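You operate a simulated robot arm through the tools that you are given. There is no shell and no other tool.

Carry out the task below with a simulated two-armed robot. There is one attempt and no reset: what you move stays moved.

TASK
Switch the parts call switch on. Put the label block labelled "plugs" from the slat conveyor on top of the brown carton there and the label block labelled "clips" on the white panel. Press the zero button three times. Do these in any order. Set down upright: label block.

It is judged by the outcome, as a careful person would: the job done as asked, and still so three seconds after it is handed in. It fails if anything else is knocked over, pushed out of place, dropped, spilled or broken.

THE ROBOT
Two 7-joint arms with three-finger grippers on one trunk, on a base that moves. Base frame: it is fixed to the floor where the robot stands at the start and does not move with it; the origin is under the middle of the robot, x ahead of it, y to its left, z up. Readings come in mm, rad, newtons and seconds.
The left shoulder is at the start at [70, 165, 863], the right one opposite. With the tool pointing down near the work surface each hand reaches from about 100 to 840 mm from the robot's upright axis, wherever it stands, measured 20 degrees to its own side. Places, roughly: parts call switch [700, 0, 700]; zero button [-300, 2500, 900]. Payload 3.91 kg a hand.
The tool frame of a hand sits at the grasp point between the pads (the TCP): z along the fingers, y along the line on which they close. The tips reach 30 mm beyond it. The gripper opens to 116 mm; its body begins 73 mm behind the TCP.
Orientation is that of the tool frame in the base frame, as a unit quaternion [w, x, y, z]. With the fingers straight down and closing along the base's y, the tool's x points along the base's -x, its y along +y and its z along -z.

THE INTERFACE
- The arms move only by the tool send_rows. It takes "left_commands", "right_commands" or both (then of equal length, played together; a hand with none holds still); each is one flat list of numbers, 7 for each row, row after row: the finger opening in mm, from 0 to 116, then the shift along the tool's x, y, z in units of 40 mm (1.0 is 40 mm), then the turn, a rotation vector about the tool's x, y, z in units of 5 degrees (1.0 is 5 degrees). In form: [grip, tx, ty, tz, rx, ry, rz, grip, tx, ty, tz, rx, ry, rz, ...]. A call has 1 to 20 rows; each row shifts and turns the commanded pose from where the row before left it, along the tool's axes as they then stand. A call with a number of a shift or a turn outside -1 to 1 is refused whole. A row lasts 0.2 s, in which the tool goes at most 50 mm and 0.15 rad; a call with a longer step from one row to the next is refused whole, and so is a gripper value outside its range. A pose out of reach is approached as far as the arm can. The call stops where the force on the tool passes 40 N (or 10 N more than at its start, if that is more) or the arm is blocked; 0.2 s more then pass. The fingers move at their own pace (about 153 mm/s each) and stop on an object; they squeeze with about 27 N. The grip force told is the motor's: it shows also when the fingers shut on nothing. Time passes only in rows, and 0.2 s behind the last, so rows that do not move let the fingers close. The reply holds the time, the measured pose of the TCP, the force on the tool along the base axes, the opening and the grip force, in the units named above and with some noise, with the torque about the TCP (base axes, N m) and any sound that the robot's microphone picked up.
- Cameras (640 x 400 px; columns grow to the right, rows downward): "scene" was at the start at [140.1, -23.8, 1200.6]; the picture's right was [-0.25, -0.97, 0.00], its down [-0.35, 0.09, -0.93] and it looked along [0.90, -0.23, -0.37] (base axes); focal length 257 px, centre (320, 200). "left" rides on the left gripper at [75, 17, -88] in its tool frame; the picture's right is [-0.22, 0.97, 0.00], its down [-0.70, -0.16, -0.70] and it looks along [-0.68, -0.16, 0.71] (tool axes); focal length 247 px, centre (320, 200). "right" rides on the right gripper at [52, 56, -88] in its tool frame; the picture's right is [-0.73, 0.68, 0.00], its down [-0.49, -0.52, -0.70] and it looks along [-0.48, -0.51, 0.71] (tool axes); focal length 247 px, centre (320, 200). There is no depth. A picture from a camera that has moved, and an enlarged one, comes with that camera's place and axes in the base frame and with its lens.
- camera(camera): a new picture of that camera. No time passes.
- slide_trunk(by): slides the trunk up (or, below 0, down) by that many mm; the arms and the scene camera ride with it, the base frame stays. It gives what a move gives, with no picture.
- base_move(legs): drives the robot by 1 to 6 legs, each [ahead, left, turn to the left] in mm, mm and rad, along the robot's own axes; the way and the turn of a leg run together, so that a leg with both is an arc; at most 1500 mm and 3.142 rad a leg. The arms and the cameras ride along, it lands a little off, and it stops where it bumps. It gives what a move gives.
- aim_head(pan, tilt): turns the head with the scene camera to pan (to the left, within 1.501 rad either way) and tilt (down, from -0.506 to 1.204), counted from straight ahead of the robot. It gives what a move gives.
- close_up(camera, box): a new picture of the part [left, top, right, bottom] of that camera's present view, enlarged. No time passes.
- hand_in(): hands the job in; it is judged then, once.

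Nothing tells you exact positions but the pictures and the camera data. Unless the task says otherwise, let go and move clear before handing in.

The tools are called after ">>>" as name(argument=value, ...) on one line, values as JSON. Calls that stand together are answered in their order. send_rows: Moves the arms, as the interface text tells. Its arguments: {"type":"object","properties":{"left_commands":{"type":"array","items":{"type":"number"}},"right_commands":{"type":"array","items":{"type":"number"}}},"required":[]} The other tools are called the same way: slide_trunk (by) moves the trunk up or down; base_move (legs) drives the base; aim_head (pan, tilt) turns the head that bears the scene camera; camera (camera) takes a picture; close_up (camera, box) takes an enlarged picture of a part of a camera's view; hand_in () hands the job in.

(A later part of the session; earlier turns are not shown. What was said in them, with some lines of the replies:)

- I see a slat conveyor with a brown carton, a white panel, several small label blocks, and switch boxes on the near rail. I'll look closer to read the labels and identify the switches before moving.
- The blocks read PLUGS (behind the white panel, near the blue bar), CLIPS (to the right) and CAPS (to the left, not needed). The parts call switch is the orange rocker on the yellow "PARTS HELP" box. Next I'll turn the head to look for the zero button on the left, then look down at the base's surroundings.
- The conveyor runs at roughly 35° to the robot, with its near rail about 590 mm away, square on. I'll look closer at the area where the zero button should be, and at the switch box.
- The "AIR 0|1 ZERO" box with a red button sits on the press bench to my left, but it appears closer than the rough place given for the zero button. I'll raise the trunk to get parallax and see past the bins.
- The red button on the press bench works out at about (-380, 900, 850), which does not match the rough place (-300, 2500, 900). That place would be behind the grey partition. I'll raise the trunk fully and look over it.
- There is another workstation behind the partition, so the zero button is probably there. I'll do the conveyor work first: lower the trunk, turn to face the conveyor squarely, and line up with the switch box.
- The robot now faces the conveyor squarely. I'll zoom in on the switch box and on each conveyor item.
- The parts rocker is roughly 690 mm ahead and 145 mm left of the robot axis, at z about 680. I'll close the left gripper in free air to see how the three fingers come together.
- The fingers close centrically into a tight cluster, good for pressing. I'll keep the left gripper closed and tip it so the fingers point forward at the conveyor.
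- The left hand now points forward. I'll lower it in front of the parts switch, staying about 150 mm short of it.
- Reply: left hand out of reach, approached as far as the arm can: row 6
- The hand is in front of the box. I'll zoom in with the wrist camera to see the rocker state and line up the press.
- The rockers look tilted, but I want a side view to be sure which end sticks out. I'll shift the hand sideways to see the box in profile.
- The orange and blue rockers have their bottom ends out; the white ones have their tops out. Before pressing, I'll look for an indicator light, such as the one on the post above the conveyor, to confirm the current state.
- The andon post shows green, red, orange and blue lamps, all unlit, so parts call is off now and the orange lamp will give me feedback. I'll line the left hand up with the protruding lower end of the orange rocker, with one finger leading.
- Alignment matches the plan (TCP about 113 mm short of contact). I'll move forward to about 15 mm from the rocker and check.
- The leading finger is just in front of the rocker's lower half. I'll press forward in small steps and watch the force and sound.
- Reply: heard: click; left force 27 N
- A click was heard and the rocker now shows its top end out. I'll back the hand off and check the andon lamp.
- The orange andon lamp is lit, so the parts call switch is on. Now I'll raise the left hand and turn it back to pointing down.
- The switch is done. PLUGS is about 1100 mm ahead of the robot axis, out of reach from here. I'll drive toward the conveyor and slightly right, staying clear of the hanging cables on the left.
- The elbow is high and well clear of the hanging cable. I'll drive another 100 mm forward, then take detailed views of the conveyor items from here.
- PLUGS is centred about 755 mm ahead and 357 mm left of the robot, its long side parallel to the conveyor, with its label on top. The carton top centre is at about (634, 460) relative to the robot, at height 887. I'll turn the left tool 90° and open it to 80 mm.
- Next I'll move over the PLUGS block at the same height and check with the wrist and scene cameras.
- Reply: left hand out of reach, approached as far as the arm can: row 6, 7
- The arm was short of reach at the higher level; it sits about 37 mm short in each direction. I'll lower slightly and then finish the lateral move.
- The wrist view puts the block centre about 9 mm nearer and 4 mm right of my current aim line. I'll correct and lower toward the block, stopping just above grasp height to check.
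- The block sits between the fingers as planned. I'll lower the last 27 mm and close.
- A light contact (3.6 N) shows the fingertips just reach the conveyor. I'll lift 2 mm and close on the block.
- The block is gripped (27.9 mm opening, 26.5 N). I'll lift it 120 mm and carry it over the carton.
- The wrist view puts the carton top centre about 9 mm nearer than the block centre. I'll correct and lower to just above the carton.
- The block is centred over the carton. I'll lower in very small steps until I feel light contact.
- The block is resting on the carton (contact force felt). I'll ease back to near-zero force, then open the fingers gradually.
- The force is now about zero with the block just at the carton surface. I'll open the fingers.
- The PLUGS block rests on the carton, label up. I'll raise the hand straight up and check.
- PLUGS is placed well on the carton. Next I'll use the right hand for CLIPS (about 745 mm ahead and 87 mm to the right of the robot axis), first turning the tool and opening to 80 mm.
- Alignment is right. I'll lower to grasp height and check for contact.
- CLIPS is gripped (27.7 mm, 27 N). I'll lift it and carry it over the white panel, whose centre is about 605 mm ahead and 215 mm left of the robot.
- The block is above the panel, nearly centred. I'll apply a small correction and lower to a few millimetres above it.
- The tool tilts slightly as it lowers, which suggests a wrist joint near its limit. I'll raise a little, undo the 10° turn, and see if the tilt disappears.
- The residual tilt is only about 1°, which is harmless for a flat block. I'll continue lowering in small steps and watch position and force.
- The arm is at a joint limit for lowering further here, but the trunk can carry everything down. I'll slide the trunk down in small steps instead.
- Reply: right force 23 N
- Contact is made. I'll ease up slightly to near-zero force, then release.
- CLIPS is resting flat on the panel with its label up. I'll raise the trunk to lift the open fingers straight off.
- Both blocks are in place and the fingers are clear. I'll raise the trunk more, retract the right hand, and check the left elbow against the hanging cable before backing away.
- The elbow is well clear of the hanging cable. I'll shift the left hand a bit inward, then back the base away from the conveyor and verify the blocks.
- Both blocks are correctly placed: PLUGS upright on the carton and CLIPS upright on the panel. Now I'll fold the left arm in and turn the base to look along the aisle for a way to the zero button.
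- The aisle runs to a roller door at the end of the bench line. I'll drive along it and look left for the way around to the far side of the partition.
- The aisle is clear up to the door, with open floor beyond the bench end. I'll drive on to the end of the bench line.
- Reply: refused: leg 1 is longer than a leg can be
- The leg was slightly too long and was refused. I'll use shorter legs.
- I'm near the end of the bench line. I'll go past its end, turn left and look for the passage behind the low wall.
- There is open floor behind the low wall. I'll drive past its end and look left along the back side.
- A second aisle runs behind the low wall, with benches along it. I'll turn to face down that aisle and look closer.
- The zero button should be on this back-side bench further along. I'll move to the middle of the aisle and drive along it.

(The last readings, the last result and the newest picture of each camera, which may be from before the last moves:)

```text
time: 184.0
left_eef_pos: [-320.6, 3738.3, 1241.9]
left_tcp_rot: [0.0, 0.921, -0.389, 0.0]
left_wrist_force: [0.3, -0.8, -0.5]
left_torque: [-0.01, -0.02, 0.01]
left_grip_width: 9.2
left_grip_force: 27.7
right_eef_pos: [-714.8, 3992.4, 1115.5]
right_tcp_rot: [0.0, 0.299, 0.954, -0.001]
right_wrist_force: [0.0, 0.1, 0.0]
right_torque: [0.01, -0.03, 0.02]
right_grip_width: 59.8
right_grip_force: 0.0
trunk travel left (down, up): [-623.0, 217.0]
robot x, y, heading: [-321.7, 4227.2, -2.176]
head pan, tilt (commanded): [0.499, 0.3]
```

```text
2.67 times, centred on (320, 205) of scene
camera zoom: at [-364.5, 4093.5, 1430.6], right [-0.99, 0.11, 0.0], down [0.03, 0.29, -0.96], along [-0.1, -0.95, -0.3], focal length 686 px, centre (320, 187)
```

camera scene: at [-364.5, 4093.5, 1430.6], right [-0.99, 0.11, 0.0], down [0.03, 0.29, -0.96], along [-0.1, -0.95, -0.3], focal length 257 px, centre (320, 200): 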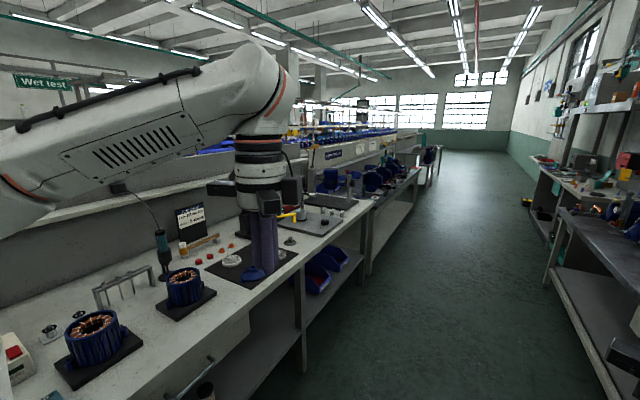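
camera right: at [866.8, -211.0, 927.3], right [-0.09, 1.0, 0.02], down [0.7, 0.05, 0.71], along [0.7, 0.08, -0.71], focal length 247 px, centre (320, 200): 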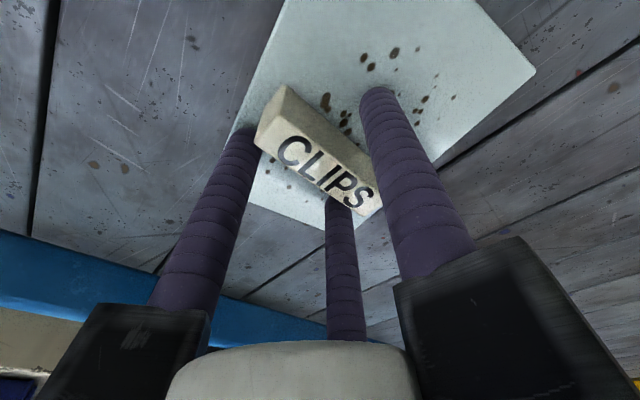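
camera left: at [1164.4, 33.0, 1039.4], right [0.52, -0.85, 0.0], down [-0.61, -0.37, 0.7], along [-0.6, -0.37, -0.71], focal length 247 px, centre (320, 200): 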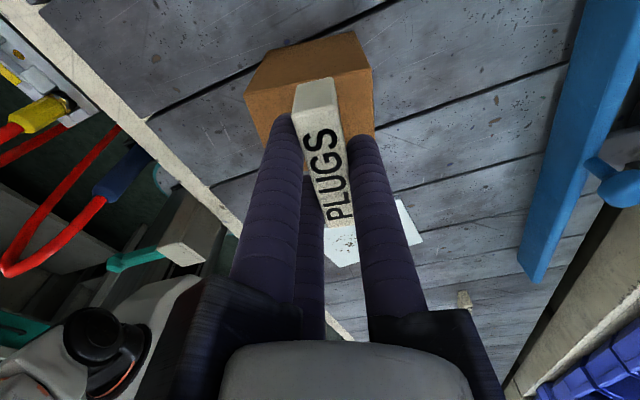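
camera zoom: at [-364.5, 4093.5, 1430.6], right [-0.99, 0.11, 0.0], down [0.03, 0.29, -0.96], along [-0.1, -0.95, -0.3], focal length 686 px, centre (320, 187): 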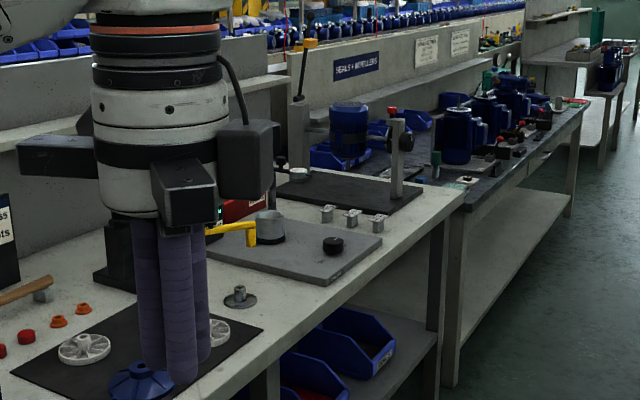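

The target spot is just ahead on the bench, partly hidden behind my left gripper. I'll drive level with it and turn to face the bench.

>>> base_move(legs=[[1380, 0, -0.02], [0, 0, 1.57]])

>>> aim_head(pan=0.0, tilt=0.4)

>>> camera(camera="scene")

>>> close_up(camera="scene", box=[200, 150, 440, 300])

```text
time: 194.7
left_eef_pos: [-651.3, 3067.3, 1242.1]
left_tcp_rot: [0.001, 0.938, 0.348, 0.0]
left_wrist_force: [-0.2, -0.2, -0.1]
left_torque: [-0.01, 0.0, 0.0]
left_grip_width: 9.2
left_grip_force: 26.7
right_eef_pos: [-928.3, 2690.8, 1114.4]
right_tcp_rot: [0.0, -0.436, 0.9, -0.002]
right_wrist_force: [0.1, -0.2, -0.4]
right_torque: [0.0, 0.01, 0.03]
right_grip_width: 59.9
right_grip_force: 0.1
trunk travel left (down, up): [-623.0, 217.0]
robot x, y, heading: [-1141.6, 3093.8, -0.666]
head pan, tilt (commanded): [0.499, 0.3]
```

```text
time: 195.7
left_eef_pos: [-650.5, 3068.2, 1243.1]
left_tcp_rot: [0.0, 0.938, 0.348, -0.001]
left_wrist_force: [0.3, -0.4, -0.5]
left_torque: [0.0, 0.0, -0.02]
left_grip_width: 9.1
left_grip_force: 27.1
right_eef_pos: [-928.9, 2690.7, 1115.2]
right_tcp_rot: [0.0, -0.436, 0.9, 0.0]
right_wrist_force: [-0.6, 0.1, -0.5]
right_torque: [-0.02, 0.02, -0.01]
right_grip_width: 59.9
right_grip_force: 0.1
trunk travel left (down, up): [-623.0, 217.0]
robot x, y, heading: [-1140.5, 3091.4, -0.665]
head pan, tilt (commanded): [0.0, 0.4]
```

```text
taken
camera scene: at [-1027.0, 3004.7, 1421.4], right [-0.62, -0.79, 0.0], down [-0.31, 0.24, -0.92], along [0.72, -0.57, -0.39], focal length 257 px, centre (320, 200)
```

scene: 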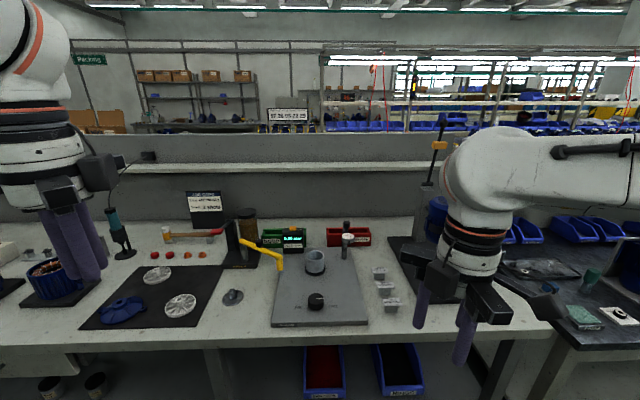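

```text
2.67 times, centred on (320, 225) of scene
camera zoom: at [-1027.0, 3004.7, 1421.4], right [-0.62, -0.79, 0.0], down [-0.31, 0.24, -0.92], along [0.72, -0.57, -0.39], focal length 686 px, centre (320, 133)
```

zoom: 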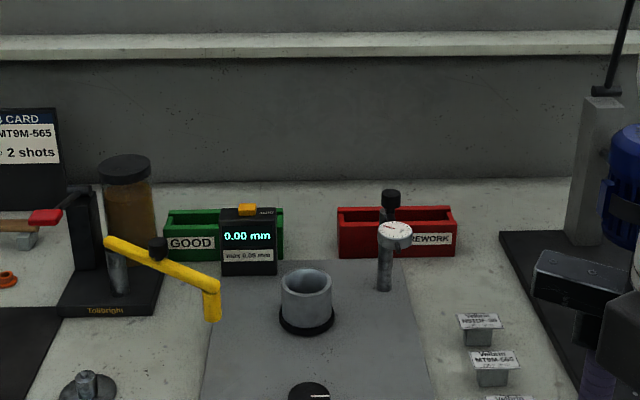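

I found a measuring gauge with a "0.00 mm" display and an orange button on top. I'll zoom in to read its label.

>>> close_up(camera="scene", box=[270, 220, 320, 260])

>>> close_up(camera="scene", box=[285, 222, 310, 238])

>>> close_up(camera="scene", box=[220, 190, 400, 330])

```text
10.00 times, centred on (295, 240) of scene
camera zoom: at [-1027.0, 3004.7, 1421.4], right [-0.62, -0.79, 0.0], down [-0.31, 0.24, -0.92], along [0.72, -0.57, -0.39], focal length 2571 px, centre (570, -200)
```

zoom: 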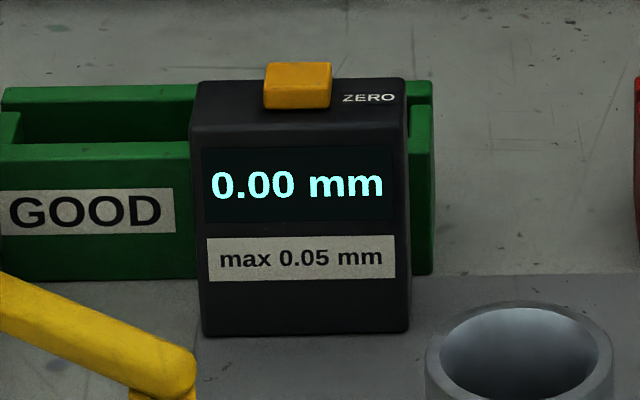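

```text
16.00 times, centred on (298, 230) of scene
camera zoom: at [-1027.0, 3004.7, 1421.4], right [-0.62, -0.79, 0.0], down [-0.31, 0.24, -0.92], along [0.72, -0.57, -0.39], focal length 4114 px, centre (680, -280)
```

zoom: 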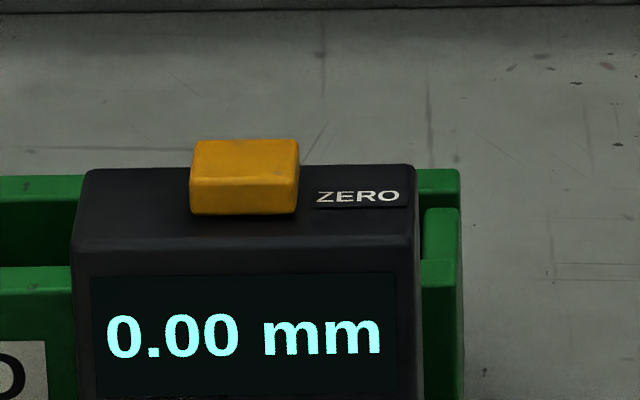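

```text
2.86 times, centred on (310, 260) of scene
camera zoom: at [-1027.0, 3004.7, 1421.4], right [-0.62, -0.79, 0.0], down [-0.31, 0.24, -0.92], along [0.72, -0.57, -0.39], focal length 735 px, centre (349, 29)
```

zoom: 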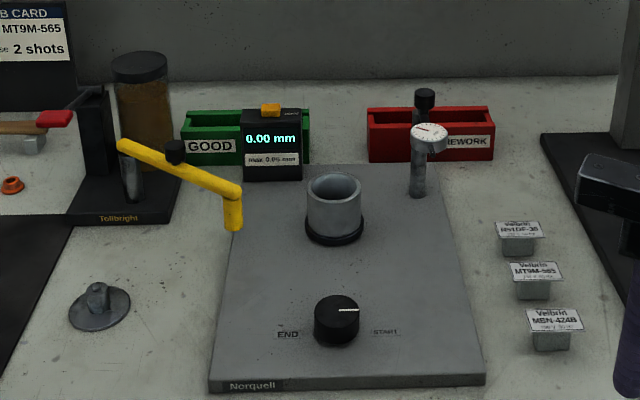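

This is the labelled ZERO button, on top of the gauge display at roughly (-250, 2520, 910). I'll lower the trunk for reach and use the change in view to fix its position.

>>> slide_trunk(by=-110)

>>> close_up(camera="scene", box=[265, 180, 345, 230])

>>> aim_head(pan=0.0, tilt=0.8)

>>> camera(camera="scene")

```text
time: 197.1
left_eef_pos: [-651.5, 3068.2, 1133.2]
left_tcp_rot: [0.0, 0.938, 0.347, 0.0]
left_wrist_force: [-0.4, 0.0, 0.6]
left_torque: [0.03, 0.02, -0.01]
left_grip_width: 9.3
left_grip_force: 27.6
right_eef_pos: [-927.7, 2690.4, 1003.8]
right_tcp_rot: [0.0, -0.436, 0.9, -0.001]
right_wrist_force: [-0.4, -0.4, 0.1]
right_torque: [0.01, 0.01, 0.0]
right_grip_width: 60.2
right_grip_force: 0.1
trunk travel left (down, up): [-513.0, 327.0]
robot x, y, heading: [-1138.6, 3089.6, -0.67]
head pan, tilt (commanded): [0.0, 0.4]
```

```text
8.00 times, centred on (305, 205) of scene
camera zoom: at [-1027.2, 3004.8, 1311.4], right [-0.62, -0.78, 0.0], down [-0.31, 0.24, -0.92], along [0.72, -0.57, -0.39], focal length 2057 px, centre (440, 160)
```

zoom: 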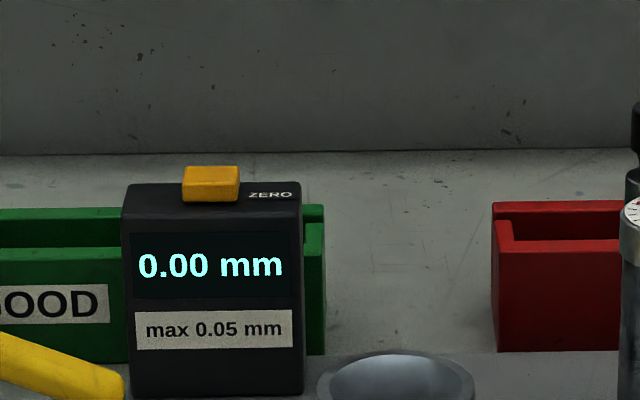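

```text
time: 197.9
left_eef_pos: [-650.8, 3067.7, 1132.2]
left_tcp_rot: [0.0, 0.937, 0.348, 0.0]
left_wrist_force: [0.3, -0.2, -0.8]
left_torque: [0.01, -0.01, 0.0]
left_grip_width: 9.2
left_grip_force: 27.0
right_eef_pos: [-926.4, 2691.1, 1004.3]
right_tcp_rot: [0.0, -0.436, 0.9, -0.001]
right_wrist_force: [0.0, -0.1, 0.8]
right_torque: [-0.01, -0.01, 0.03]
right_grip_width: 59.8
right_grip_force: 0.0
trunk travel left (down, up): [-513.0, 327.0]
robot x, y, heading: [-1142.8, 3091.8, -0.674]
head pan, tilt (commanded): [0.0, 0.799]
```

```text
taken
camera scene: at [-1036.4, 3012.1, 1276.3], right [-0.62, -0.78, 0.0], down [-0.56, 0.44, -0.7], along [0.55, -0.43, -0.72], focal length 257 px, centre (320, 200)
```

scene: 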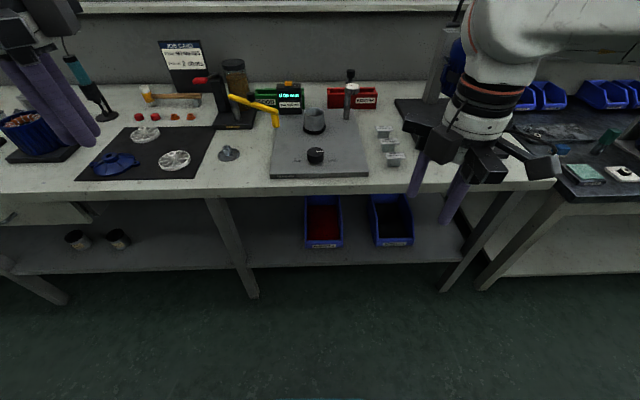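

The button works out at about (-267, 2540), top at z ≈ 931, some 1030 mm ahead of the robot. I'll drive forward 300 mm, staying clear of the bench edge.

>>> base_move(legs=[[295, -60, 0.04]])

>>> aim_head(pan=0.2, tilt=0.5)

>>> camera(camera="scene")

>>> camera(camera="left")

```text
time: 200.0
left_eef_pos: [-449.0, 2860.1, 1132.3]
left_tcp_rot: [0.0, 0.93, 0.367, 0.0]
left_wrist_force: [-0.3, 0.2, -0.7]
left_torque: [0.05, 0.02, 0.02]
left_grip_width: 9.1
left_grip_force: 26.7
right_eef_pos: [-711.7, 2473.3, 1003.1]
right_tcp_rot: [0.001, -0.454, 0.891, -0.001]
right_wrist_force: [0.5, 0.0, 0.2]
right_torque: [0.06, 0.0, 0.0]
right_grip_width: 59.8
right_grip_force: 0.0
trunk travel left (down, up): [-513.0, 327.0]
robot x, y, heading: [-938.7, 2868.6, -0.625]
head pan, tilt (commanded): [0.0, 0.799]
```

```text
time: 200.8
left_eef_pos: [-449.8, 2859.9, 1133.2]
left_tcp_rot: [0.001, 0.931, 0.366, 0.001]
left_wrist_force: [0.9, 0.3, 0.3]
left_torque: [0.02, -0.01, -0.02]
left_grip_width: 9.0
left_grip_force: 27.3
right_eef_pos: [-712.1, 2474.0, 1004.0]
right_tcp_rot: [-0.001, -0.454, 0.891, -0.001]
right_wrist_force: [0.0, -0.8, -0.2]
right_torque: [-0.02, -0.03, -0.01]
right_grip_width: 60.4
right_grip_force: 0.1
trunk travel left (down, up): [-513.0, 327.0]
robot x, y, heading: [-938.2, 2868.3, -0.629]
head pan, tilt (commanded): [0.201, 0.499]
```

```text
taken
camera scene: at [-815.1, 2799.6, 1302.2], right [-0.41, -0.91, 0.0], down [-0.44, 0.2, -0.88], along [0.8, -0.36, -0.48], focal length 257 px, centre (320, 200)
```

scene: 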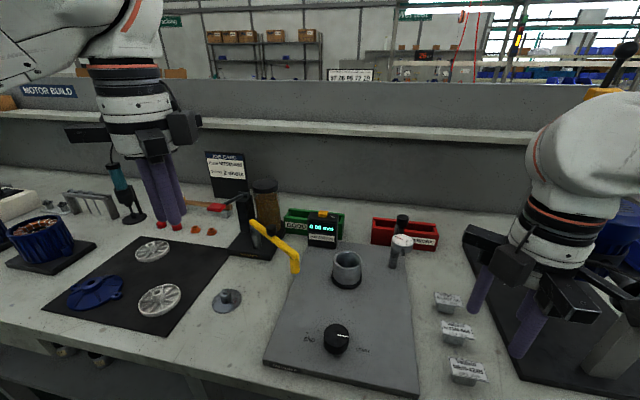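

```text
taken
camera left: at [-383.0, 2899.5, 1221.5], right [0.5, -0.87, 0.0], down [-0.62, -0.36, 0.7], along [-0.61, -0.35, -0.71], focal length 247 px, centre (320, 200)
```

left: 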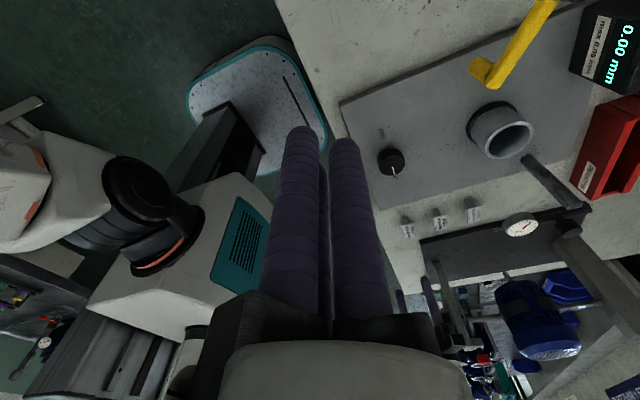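

Now about 736 mm ahead and 129 mm left of the robot. I'll align the left tool and move it above the gauge, keeping well clear of surrounding items.

>>> send_rows(left_commands=[0, 0, 0, 0, 0, 0, -0.73, 0, 0, 0, 0, 0, 0, -0.73, 0, 0, 0, 0, 0, 0, -0.72, 0, -0.421, 0.893, 0.256, 0, 0, 0, 0, -0.421, 0.893, 0.256, 0, 0, 0, 0, -0.421, 0.893, 0.256, 0, 0, 0, 0, -0.421, 0.893, 0.256, 0, 0, 0, 0, -0.421, 0.893, 0.256, 0, 0, 0, 0, -0.421, 0.893, 0.256, 0, 0, 0, 0, -0.421, 0.893, 0.256, 0, 0, 0])

>>> camera(camera="left")

>>> camera(camera="scene")

```text
time: 203.0
left_eef_pos: [-315.7, 2615.6, 1060.9]
left_tcp_rot: [0.0, 0.891, 0.454, 0.001]
left_wrist_force: [0.2, 0.5, 0.8]
left_torque: [0.0, 0.0, 0.01]
left_grip_width: 9.3
left_grip_force: 26.7
right_eef_pos: [-710.1, 2472.4, 1002.5]
right_tcp_rot: [-0.001, -0.455, 0.89, 0.0]
right_wrist_force: [0.2, -1.3, -0.2]
right_torque: [0.01, 0.04, -0.01]
right_grip_width: 59.8
right_grip_force: 0.1
trunk travel left (down, up): [-513.0, 327.0]
robot x, y, heading: [-939.6, 2866.2, -0.626]
head pan, tilt (commanded): [0.201, 0.499]
```

```text
taken
camera left: at [-258.0, 2666.0, 1149.4], right [0.66, -0.76, 0.0], down [-0.54, -0.47, 0.7], along [-0.53, -0.46, -0.71], focal length 247 px, centre (320, 200)
```

left: 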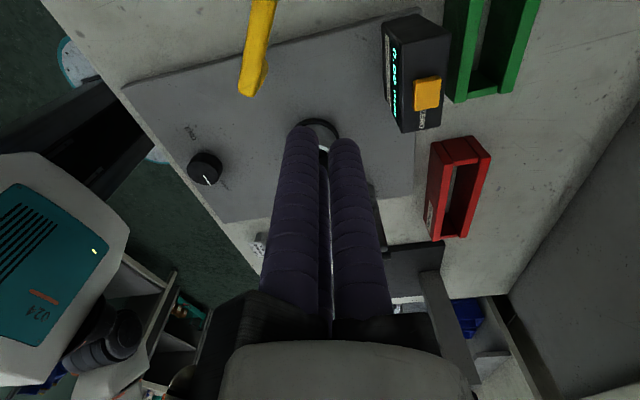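

```text
taken
camera scene: at [-813.9, 2797.3, 1302.0], right [-0.41, -0.91, 0.0], down [-0.44, 0.2, -0.88], along [0.8, -0.36, -0.48], focal length 257 px, centre (320, 200)
```

scene: 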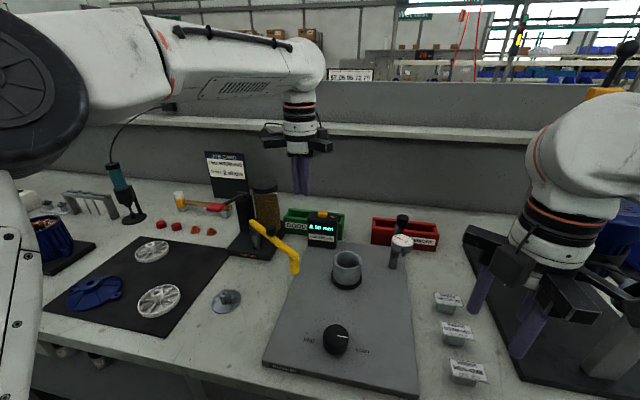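

>>> close_up(camera="left", box=[370, 0, 498, 140])

>>> close_up(camera="scene", box=[270, 190, 380, 260])

```text
2.86 times, centred on (434, 70) of left
camera zoom: at [-258.0, 2666.0, 1149.4], right [0.66, -0.76, 0.0], down [-0.54, -0.47, 0.7], along [-0.53, -0.46, -0.71], focal length 706 px, centre (-6, 571)
```

zoom: 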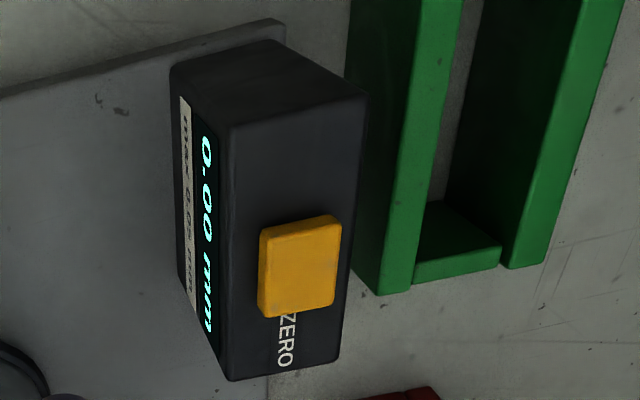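

```text
5.71 times, centred on (325, 225) of scene
camera zoom: at [-813.9, 2797.3, 1302.0], right [-0.41, -0.91, 0.0], down [-0.44, 0.2, -0.88], along [0.8, -0.36, -0.48], focal length 1469 px, centre (291, 57)
```

zoom: 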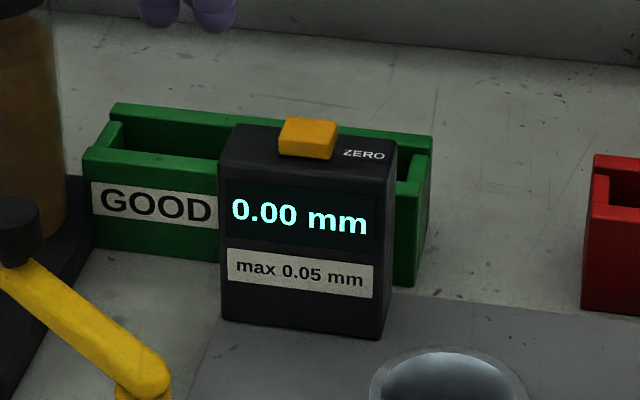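

The display reads 0.00 mm and the ZERO button is clearly visible. I'll move the leading finger over the button and lower to about 25 mm above it.

>>> send_rows(left_commands=[0, -0.37, 0.955, 0, 0, 0, 0, 0, -0.365, 0.955, 0, 0, 0, 0, 0, 0, 0, 0.8, 0, 0, 0, 0, 0, 0, 0.8, 0, 0, 0, 0, 0, 0, 0.3, 0, 0, 0])

>>> camera(camera="left")

>>> close_up(camera="scene", box=[270, 170, 380, 260])

```text
time: 204.2
left_eef_pos: [-271.7, 2548.0, 984.8]
left_tcp_rot: [0.0, 0.891, 0.453, 0.001]
left_wrist_force: [-0.8, 0.3, -0.6]
left_torque: [-0.03, -0.03, 0.01]
left_grip_width: 9.1
left_grip_force: 27.6
right_eef_pos: [-712.0, 2474.2, 1003.5]
right_tcp_rot: [0.001, -0.454, 0.891, -0.001]
right_wrist_force: [0.2, 0.2, 0.1]
right_torque: [-0.04, -0.01, -0.01]
right_grip_width: 59.8
right_grip_force: 0.1
trunk travel left (down, up): [-513.0, 327.0]
robot x, y, heading: [-937.5, 2867.0, -0.627]
head pan, tilt (commanded): [0.201, 0.499]
```

```text
taken
camera left: at [-213.8, 2598.4, 1074.4], right [0.66, -0.76, 0.0], down [-0.54, -0.47, 0.7], along [-0.53, -0.46, -0.71], focal length 247 px, centre (320, 200)
```

left: 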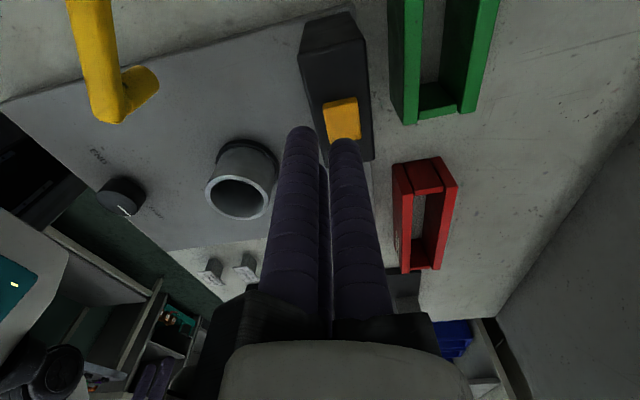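

```text
4.44 times, centred on (325, 215) of scene
camera zoom: at [-815.2, 2799.7, 1302.3], right [-0.41, -0.91, 0.0], down [-0.44, 0.2, -0.88], along [0.8, -0.36, -0.48], focal length 1143 px, centre (298, 133)
```

zoom: 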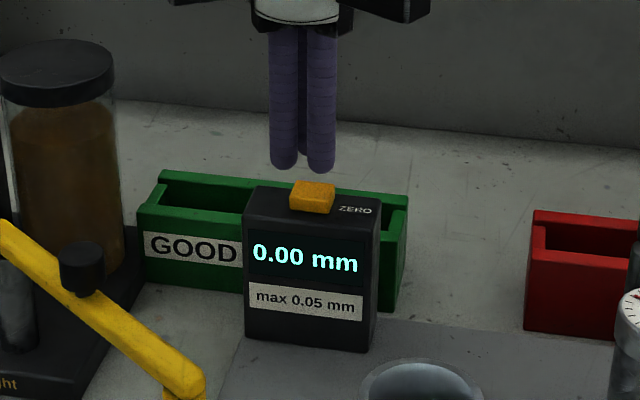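

The leading finger is right above the button. I'll lower to just above contact.

>>> send_rows(left_commands=[0, 0, 0, 0.3, 0, 0, 0, 0, 0, 0, 0.15, 0, 0, 0, 0, 0, 0, 0, 0, 0, 0])

>>> close_up(camera="scene", box=[270, 170, 380, 260])

>>> close_up(camera="left", box=[270, 60, 400, 180])

```text
time: 205.0
left_eef_pos: [-273.3, 2548.4, 966.5]
left_tcp_rot: [0.0, 0.891, 0.453, 0.0]
left_wrist_force: [0.2, 0.9, 0.0]
left_torque: [-0.03, -0.02, -0.01]
left_grip_width: 9.1
left_grip_force: 27.0
right_eef_pos: [-711.5, 2473.4, 1004.2]
right_tcp_rot: [0.001, -0.453, 0.891, -0.001]
right_wrist_force: [0.1, -0.7, 0.3]
right_torque: [0.0, -0.02, 0.01]
right_grip_width: 60.0
right_grip_force: 0.0
trunk travel left (down, up): [-513.0, 327.0]
robot x, y, heading: [-939.2, 2870.2, -0.633]
head pan, tilt (commanded): [0.201, 0.499]
```

```text
4.44 times, centred on (325, 215) of scene
camera zoom: at [-814.8, 2799.2, 1302.2], right [-0.41, -0.91, 0.0], down [-0.44, 0.2, -0.88], along [0.8, -0.36, -0.48], focal length 1143 px, centre (298, 133)
```

zoom: 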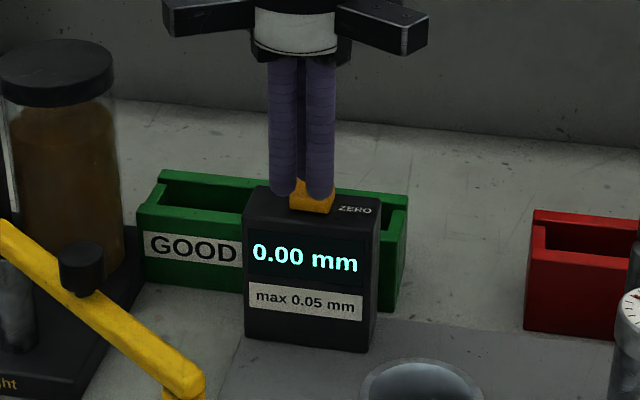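

```text
3.33 times, centred on (335, 120) of left
camera zoom: at [-214.3, 2599.1, 1056.2], right [0.66, -0.76, 0.0], down [-0.54, -0.47, 0.7], along [-0.53, -0.46, -0.71], focal length 823 px, centre (270, 467)
```

zoom: 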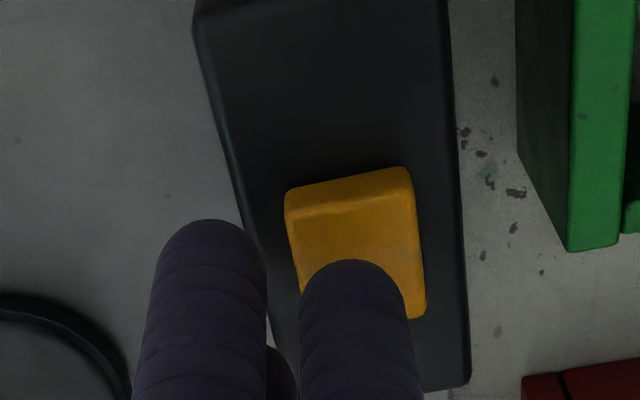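

The finger is centred on the button. First press: I'll push down in small steps until I hear or feel it.

>>> send_rows(left_commands=[0, 0, 0, 0.05, 0, 0, 0, 0, 0, 0, 0.05, 0, 0, 0, 0, 0, 0, 0.05, 0, 0, 0])

>>> close_up(camera="scene", box=[270, 170, 380, 260])

```text
time: 205.8
left_eef_pos: [-272.8, 2549.4, 961.9]
left_tcp_rot: [0.001, 0.891, 0.453, 0.0]
left_wrist_force: [-0.3, -0.7, 0.5]
left_torque: [0.0, 0.02, 0.0]
left_grip_width: 8.9
left_grip_force: 27.1
right_eef_pos: [-710.5, 2472.4, 1004.4]
right_tcp_rot: [0.0, -0.453, 0.891, -0.001]
right_wrist_force: [0.0, 0.0, -0.3]
right_torque: [-0.01, -0.03, -0.03]
right_grip_width: 59.8
right_grip_force: 0.0
trunk travel left (down, up): [-513.0, 327.0]
robot x, y, heading: [-939.8, 2867.0, -0.631]
head pan, tilt (commanded): [0.201, 0.499]
```

```text
4.44 times, centred on (325, 215) of scene
camera zoom: at [-814.8, 2799.3, 1302.2], right [-0.41, -0.91, 0.0], down [-0.44, 0.2, -0.88], along [0.8, -0.36, -0.48], focal length 1143 px, centre (298, 133)
```

zoom: 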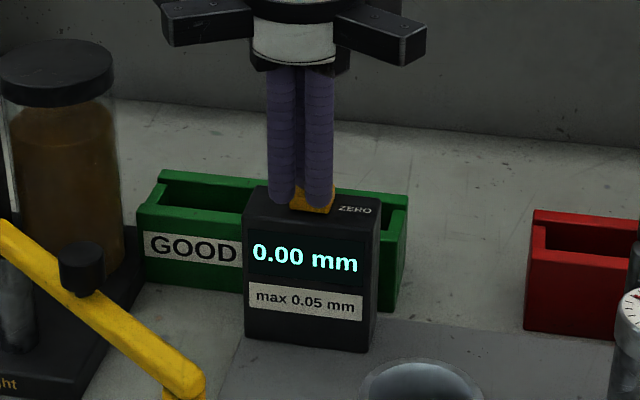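

>>> send_rows(left_commands=[0, 0, 0, 0.04, 0, 0, 0, 0, 0, 0, 0.04, 0, 0, 0])

```text
time: 206.4
left_eef_pos: [-272.0, 2548.8, 959.5]
left_tcp_rot: [0.0, 0.891, 0.453, 0.0]
left_wrist_force: [0.1, -0.7, 1.8]
left_torque: [-0.04, -0.02, 0.01]
left_grip_width: 9.3
left_grip_force: 27.0
right_eef_pos: [-710.4, 2473.5, 1004.5]
right_tcp_rot: [0.001, -0.454, 0.891, 0.0]
right_wrist_force: [-0.7, -0.5, 0.8]
right_torque: [0.02, 0.01, 0.02]
right_grip_width: 60.0
right_grip_force: 0.0
trunk travel left (down, up): [-513.0, 327.0]
robot x, y, heading: [-937.9, 2865.0, -0.626]
head pan, tilt (commanded): [0.201, 0.499]
```

>>> send_rows(left_commands=[0, 0, 0, 0.05, 0, 0, 0, 0, 0, 0, 0.05, 0, 0, 0])

```text
time: 207.0
left_eef_pos: [-271.6, 2549.7, 953.5]
left_tcp_rot: [-0.001, 0.891, 0.454, 0.0]
left_wrist_force: [0.7, 0.7, 1.9]
left_torque: [0.01, -0.06, 0.06]
left_grip_width: 9.3
left_grip_force: 27.0
right_eef_pos: [-709.9, 2473.5, 1004.2]
right_tcp_rot: [0.0, -0.454, 0.891, -0.001]
right_wrist_force: [0.5, -0.1, -0.1]
right_torque: [0.0, 0.02, -0.02]
right_grip_width: 60.0
right_grip_force: 0.2
trunk travel left (down, up): [-513.0, 327.0]
robot x, y, heading: [-937.6, 2867.0, -0.626]
head pan, tilt (commanded): [0.201, 0.499]
heard: click
```

A click: that's press one. I'll release fully, then check the display.

>>> send_rows(left_commands=[0, 0, 0, -0.3, 0, 0, 0, 0, 0, 0, 0, 0, 0, 0])

>>> close_up(camera="scene", box=[270, 170, 380, 260])

>>> close_up(camera="left", box=[270, 60, 400, 180])

```text
time: 207.6
left_eef_pos: [-272.3, 2548.6, 965.3]
left_tcp_rot: [-0.001, 0.892, 0.453, 0.0]
left_wrist_force: [-0.3, 0.6, -0.8]
left_torque: [-0.02, 0.04, 0.02]
left_grip_width: 9.0
left_grip_force: 27.1
right_eef_pos: [-710.6, 2473.6, 1003.3]
right_tcp_rot: [0.001, -0.454, 0.891, -0.001]
right_wrist_force: [0.5, -0.3, -0.1]
right_torque: [0.01, 0.0, 0.03]
right_grip_width: 60.0
right_grip_force: 0.0
trunk travel left (down, up): [-513.0, 327.0]
robot x, y, heading: [-939.3, 2864.6, -0.629]
head pan, tilt (commanded): [0.201, 0.499]
```

```text
4.44 times, centred on (325, 215) of scene
camera zoom: at [-814.7, 2799.2, 1302.2], right [-0.41, -0.91, 0.0], down [-0.44, 0.2, -0.88], along [0.8, -0.36, -0.48], focal length 1143 px, centre (298, 133)
```

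zoom: 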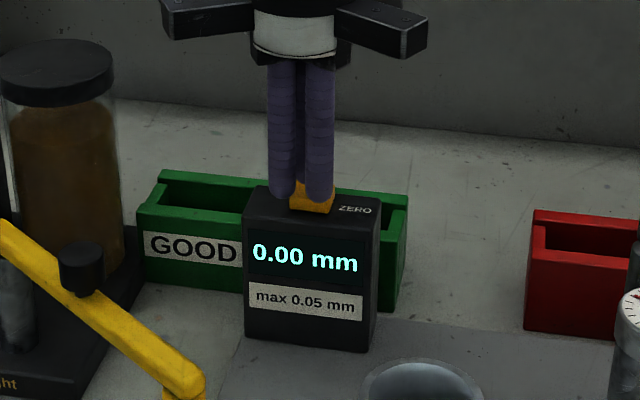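

```text
3.33 times, centred on (335, 120) of left
camera zoom: at [-214.4, 2599.5, 1054.5], right [0.66, -0.76, 0.0], down [-0.54, -0.47, 0.7], along [-0.53, -0.46, -0.71], focal length 823 px, centre (270, 467)
```

zoom: 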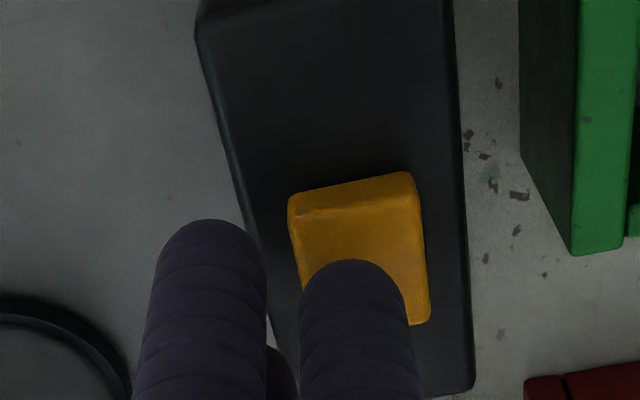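

The button sprang back. Second press with the same travel, then release.

>>> send_rows(left_commands=[0, 0, 0, 0.15, 0, 0, 0, 0, 0, 0, 0.08, 0, 0, 0, 0, 0, 0, 0.07, 0, 0, 0])

```text
time: 208.4
left_eef_pos: [-273.7, 2550.4, 954.7]
left_tcp_rot: [0.001, 0.892, 0.453, 0.0]
left_wrist_force: [0.6, -1.3, 4.4]
left_torque: [-0.06, -0.07, 0.02]
left_grip_width: 9.1
left_grip_force: 27.1
right_eef_pos: [-711.1, 2473.5, 1004.4]
right_tcp_rot: [0.0, -0.454, 0.891, 0.0]
right_wrist_force: [0.1, -0.2, -0.4]
right_torque: [0.01, 0.01, -0.02]
right_grip_width: 60.0
right_grip_force: 0.0
trunk travel left (down, up): [-513.0, 327.0]
robot x, y, heading: [-940.5, 2865.7, -0.629]
head pan, tilt (commanded): [0.201, 0.499]
heard: click
```

Second click heard. I'll release fully.

>>> send_rows(left_commands=[0, 0, 0, -0.3, 0, 0, 0, 0, 0, 0, 0, 0, 0, 0])

>>> close_up(camera="left", box=[270, 60, 400, 180])

```text
time: 209.0
left_eef_pos: [-273.7, 2549.8, 965.3]
left_tcp_rot: [0.0, 0.891, 0.454, 0.0]
left_wrist_force: [0.3, -0.1, 0.4]
left_torque: [-0.02, -0.01, 0.02]
left_grip_width: 9.3
left_grip_force: 27.0
right_eef_pos: [-710.1, 2472.7, 1003.8]
right_tcp_rot: [0.0, -0.454, 0.891, 0.0]
right_wrist_force: [0.2, -0.8, 0.0]
right_torque: [-0.01, 0.04, -0.03]
right_grip_width: 60.0
right_grip_force: 0.1
trunk travel left (down, up): [-513.0, 327.0]
robot x, y, heading: [-939.6, 2868.9, -0.627]
head pan, tilt (commanded): [0.201, 0.499]
```

```text
3.33 times, centred on (335, 120) of left
camera zoom: at [-214.6, 2599.9, 1053.6], right [0.66, -0.76, 0.0], down [-0.54, -0.47, 0.7], along [-0.53, -0.46, -0.71], focal length 823 px, centre (270, 467)
```

zoom: 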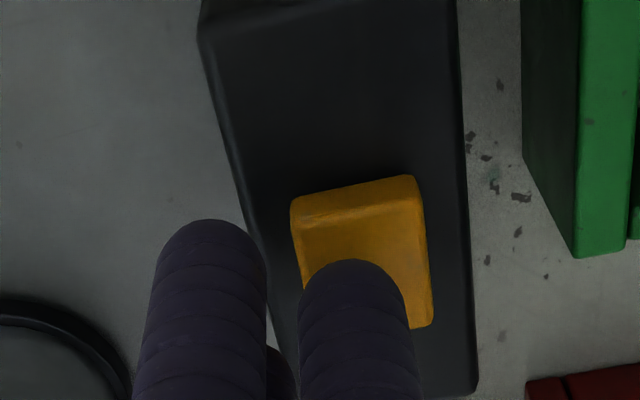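

The button is up again. Third and last press.

>>> send_rows(left_commands=[0, 0, 0, 0.15, 0, 0, 0, 0, 0, 0, 0.08, 0, 0, 0, 0, 0, 0, 0.07, 0, 0, 0])

```text
time: 209.8
left_eef_pos: [-273.3, 2550.1, 954.3]
left_tcp_rot: [0.001, 0.891, 0.453, 0.001]
left_wrist_force: [0.6, -0.3, 3.7]
left_torque: [-0.01, -0.04, 0.01]
left_grip_width: 9.3
left_grip_force: 26.8
right_eef_pos: [-711.0, 2474.0, 1005.9]
right_tcp_rot: [0.0, -0.454, 0.891, 0.0]
right_wrist_force: [0.8, 0.3, -0.2]
right_torque: [-0.03, 0.01, -0.01]
right_grip_width: 60.2
right_grip_force: 0.0
trunk travel left (down, up): [-513.0, 327.0]
robot x, y, heading: [-940.3, 2864.3, -0.629]
head pan, tilt (commanded): [0.201, 0.499]
heard: click
```

Third click heard. I'll lift the hand straight up, well clear of the gauge.

>>> send_rows(left_commands=[0, 0, 0, -0.4, 0, 0, 0, 0, 0, 0, -0.9, 0, 0, 0, 0, 0, 0, -0.9, 0, 0, 0, 0, 0, 0, -0.9, 0, 0, 0])

>>> camera(camera="scene")

>>> close_up(camera="scene", box=[270, 190, 380, 260])

```text
time: 210.8
left_eef_pos: [-274.0, 2549.4, 1076.0]
left_tcp_rot: [0.0, 0.891, 0.454, 0.001]
left_wrist_force: [0.2, 0.0, 1.0]
left_torque: [-0.01, -0.03, 0.03]
left_grip_width: 9.3
left_grip_force: 26.7
right_eef_pos: [-712.2, 2474.7, 1004.4]
right_tcp_rot: [0.0, -0.454, 0.891, 0.0]
right_wrist_force: [0.2, -0.2, -0.1]
right_torque: [0.0, 0.01, 0.03]
right_grip_width: 60.1
right_grip_force: 0.0
trunk travel left (down, up): [-513.0, 327.0]
robot x, y, heading: [-938.2, 2867.2, -0.624]
head pan, tilt (commanded): [0.201, 0.499]
```

```text
taken
camera scene: at [-815.5, 2798.9, 1302.2], right [-0.41, -0.91, 0.0], down [-0.44, 0.2, -0.88], along [0.8, -0.36, -0.48], focal length 257 px, centre (320, 200)
```

scene: 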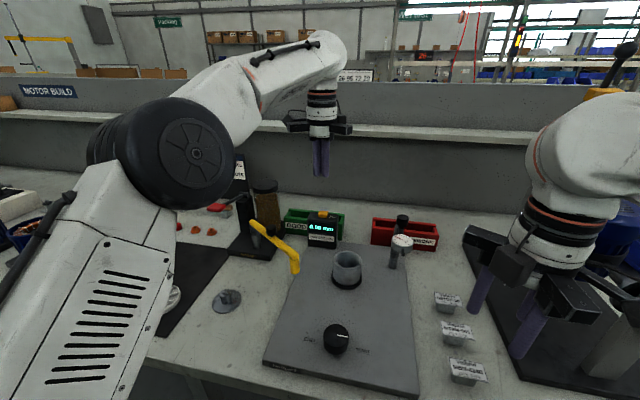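

```text
5.71 times, centred on (325, 225) of scene
camera zoom: at [-815.5, 2798.9, 1302.2], right [-0.41, -0.91, 0.0], down [-0.44, 0.2, -0.88], along [0.8, -0.36, -0.48], focal length 1469 px, centre (291, 57)
```

zoom: 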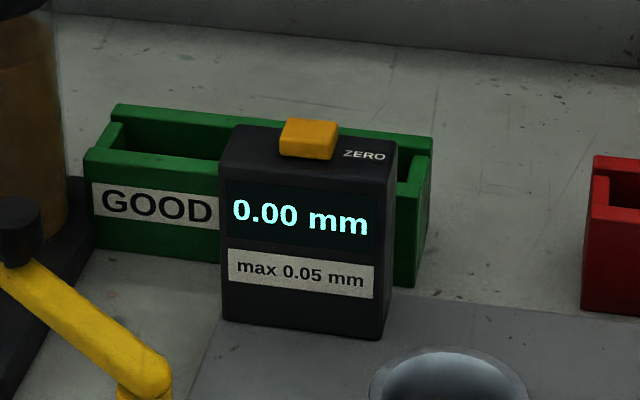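

Three clicks, and the gauge has not moved. I'll check from here that the andon's orange lamp is still lit and that nothing near the gauge was disturbed.

>>> close_up(camera="scene", box=[480, 0, 600, 90])

>>> close_up(camera="scene", box=[200, 160, 480, 335])

```text
4.44 times, centred on (540, 45) of scene
camera zoom: at [-815.5, 2798.9, 1302.2], right [-0.41, -0.91, 0.0], down [-0.44, 0.2, -0.88], along [0.8, -0.36, -0.48], focal length 1143 px, centre (-658, 889)
```

zoom: 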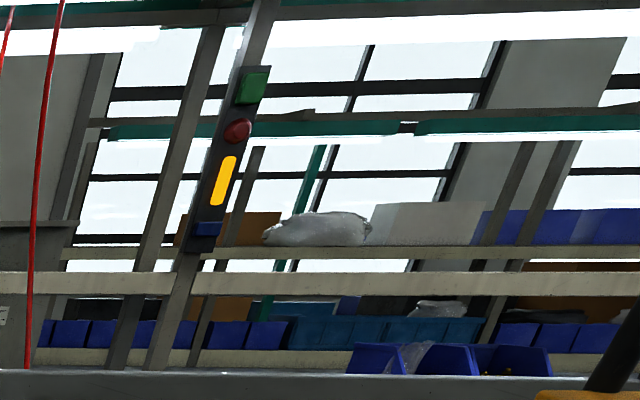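

```text
2.29 times, centred on (340, 248) of scene
camera zoom: at [-815.5, 2798.9, 1302.2], right [-0.41, -0.91, 0.0], down [-0.44, 0.2, -0.88], along [0.8, -0.36, -0.48], focal length 588 px, centre (274, 91)
```

zoom: 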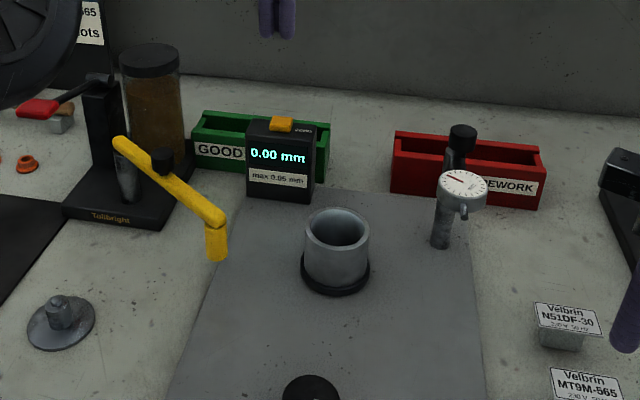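

The orange lamp is still lit, both blocks were in place when I left the conveyor, and the ZERO button has been pressed three times. The hands are clear and nothing near the gauge has moved, so I'm handing the job in.

>>> hand_in()

```text
The job is handed in.
```

I finished all four parts of the task and handed the job in; I haven't been told the verdict.

- **Parts call switch:** it is on. I pressed the lower end of the orange rocker and heard a click. The orange lamp on the post above the conveyor lit and was still lit at my last check.
- **"Plugs" block:** it stands upright on the brown carton with its label facing up. Being longer than the carton is wide, it overhangs by about 6 mm at each end.
- **"Clips" block:** it stands upright on the white panel with its label facing up.
- **Zero button:** I pressed it three times, releasing it fully between presses, and heard one click each time. It is the button marked ZERO on the gauge behind the partition. A nearer button, on the press bench, is also marked ZERO. I left that one alone because only the gauge matches the location you gave.

I last saw the two blocks when I left the conveyor, before driving round to the gauge. Nothing was knocked over or pushed out of place in any view I took, and both hands were clear at the end.
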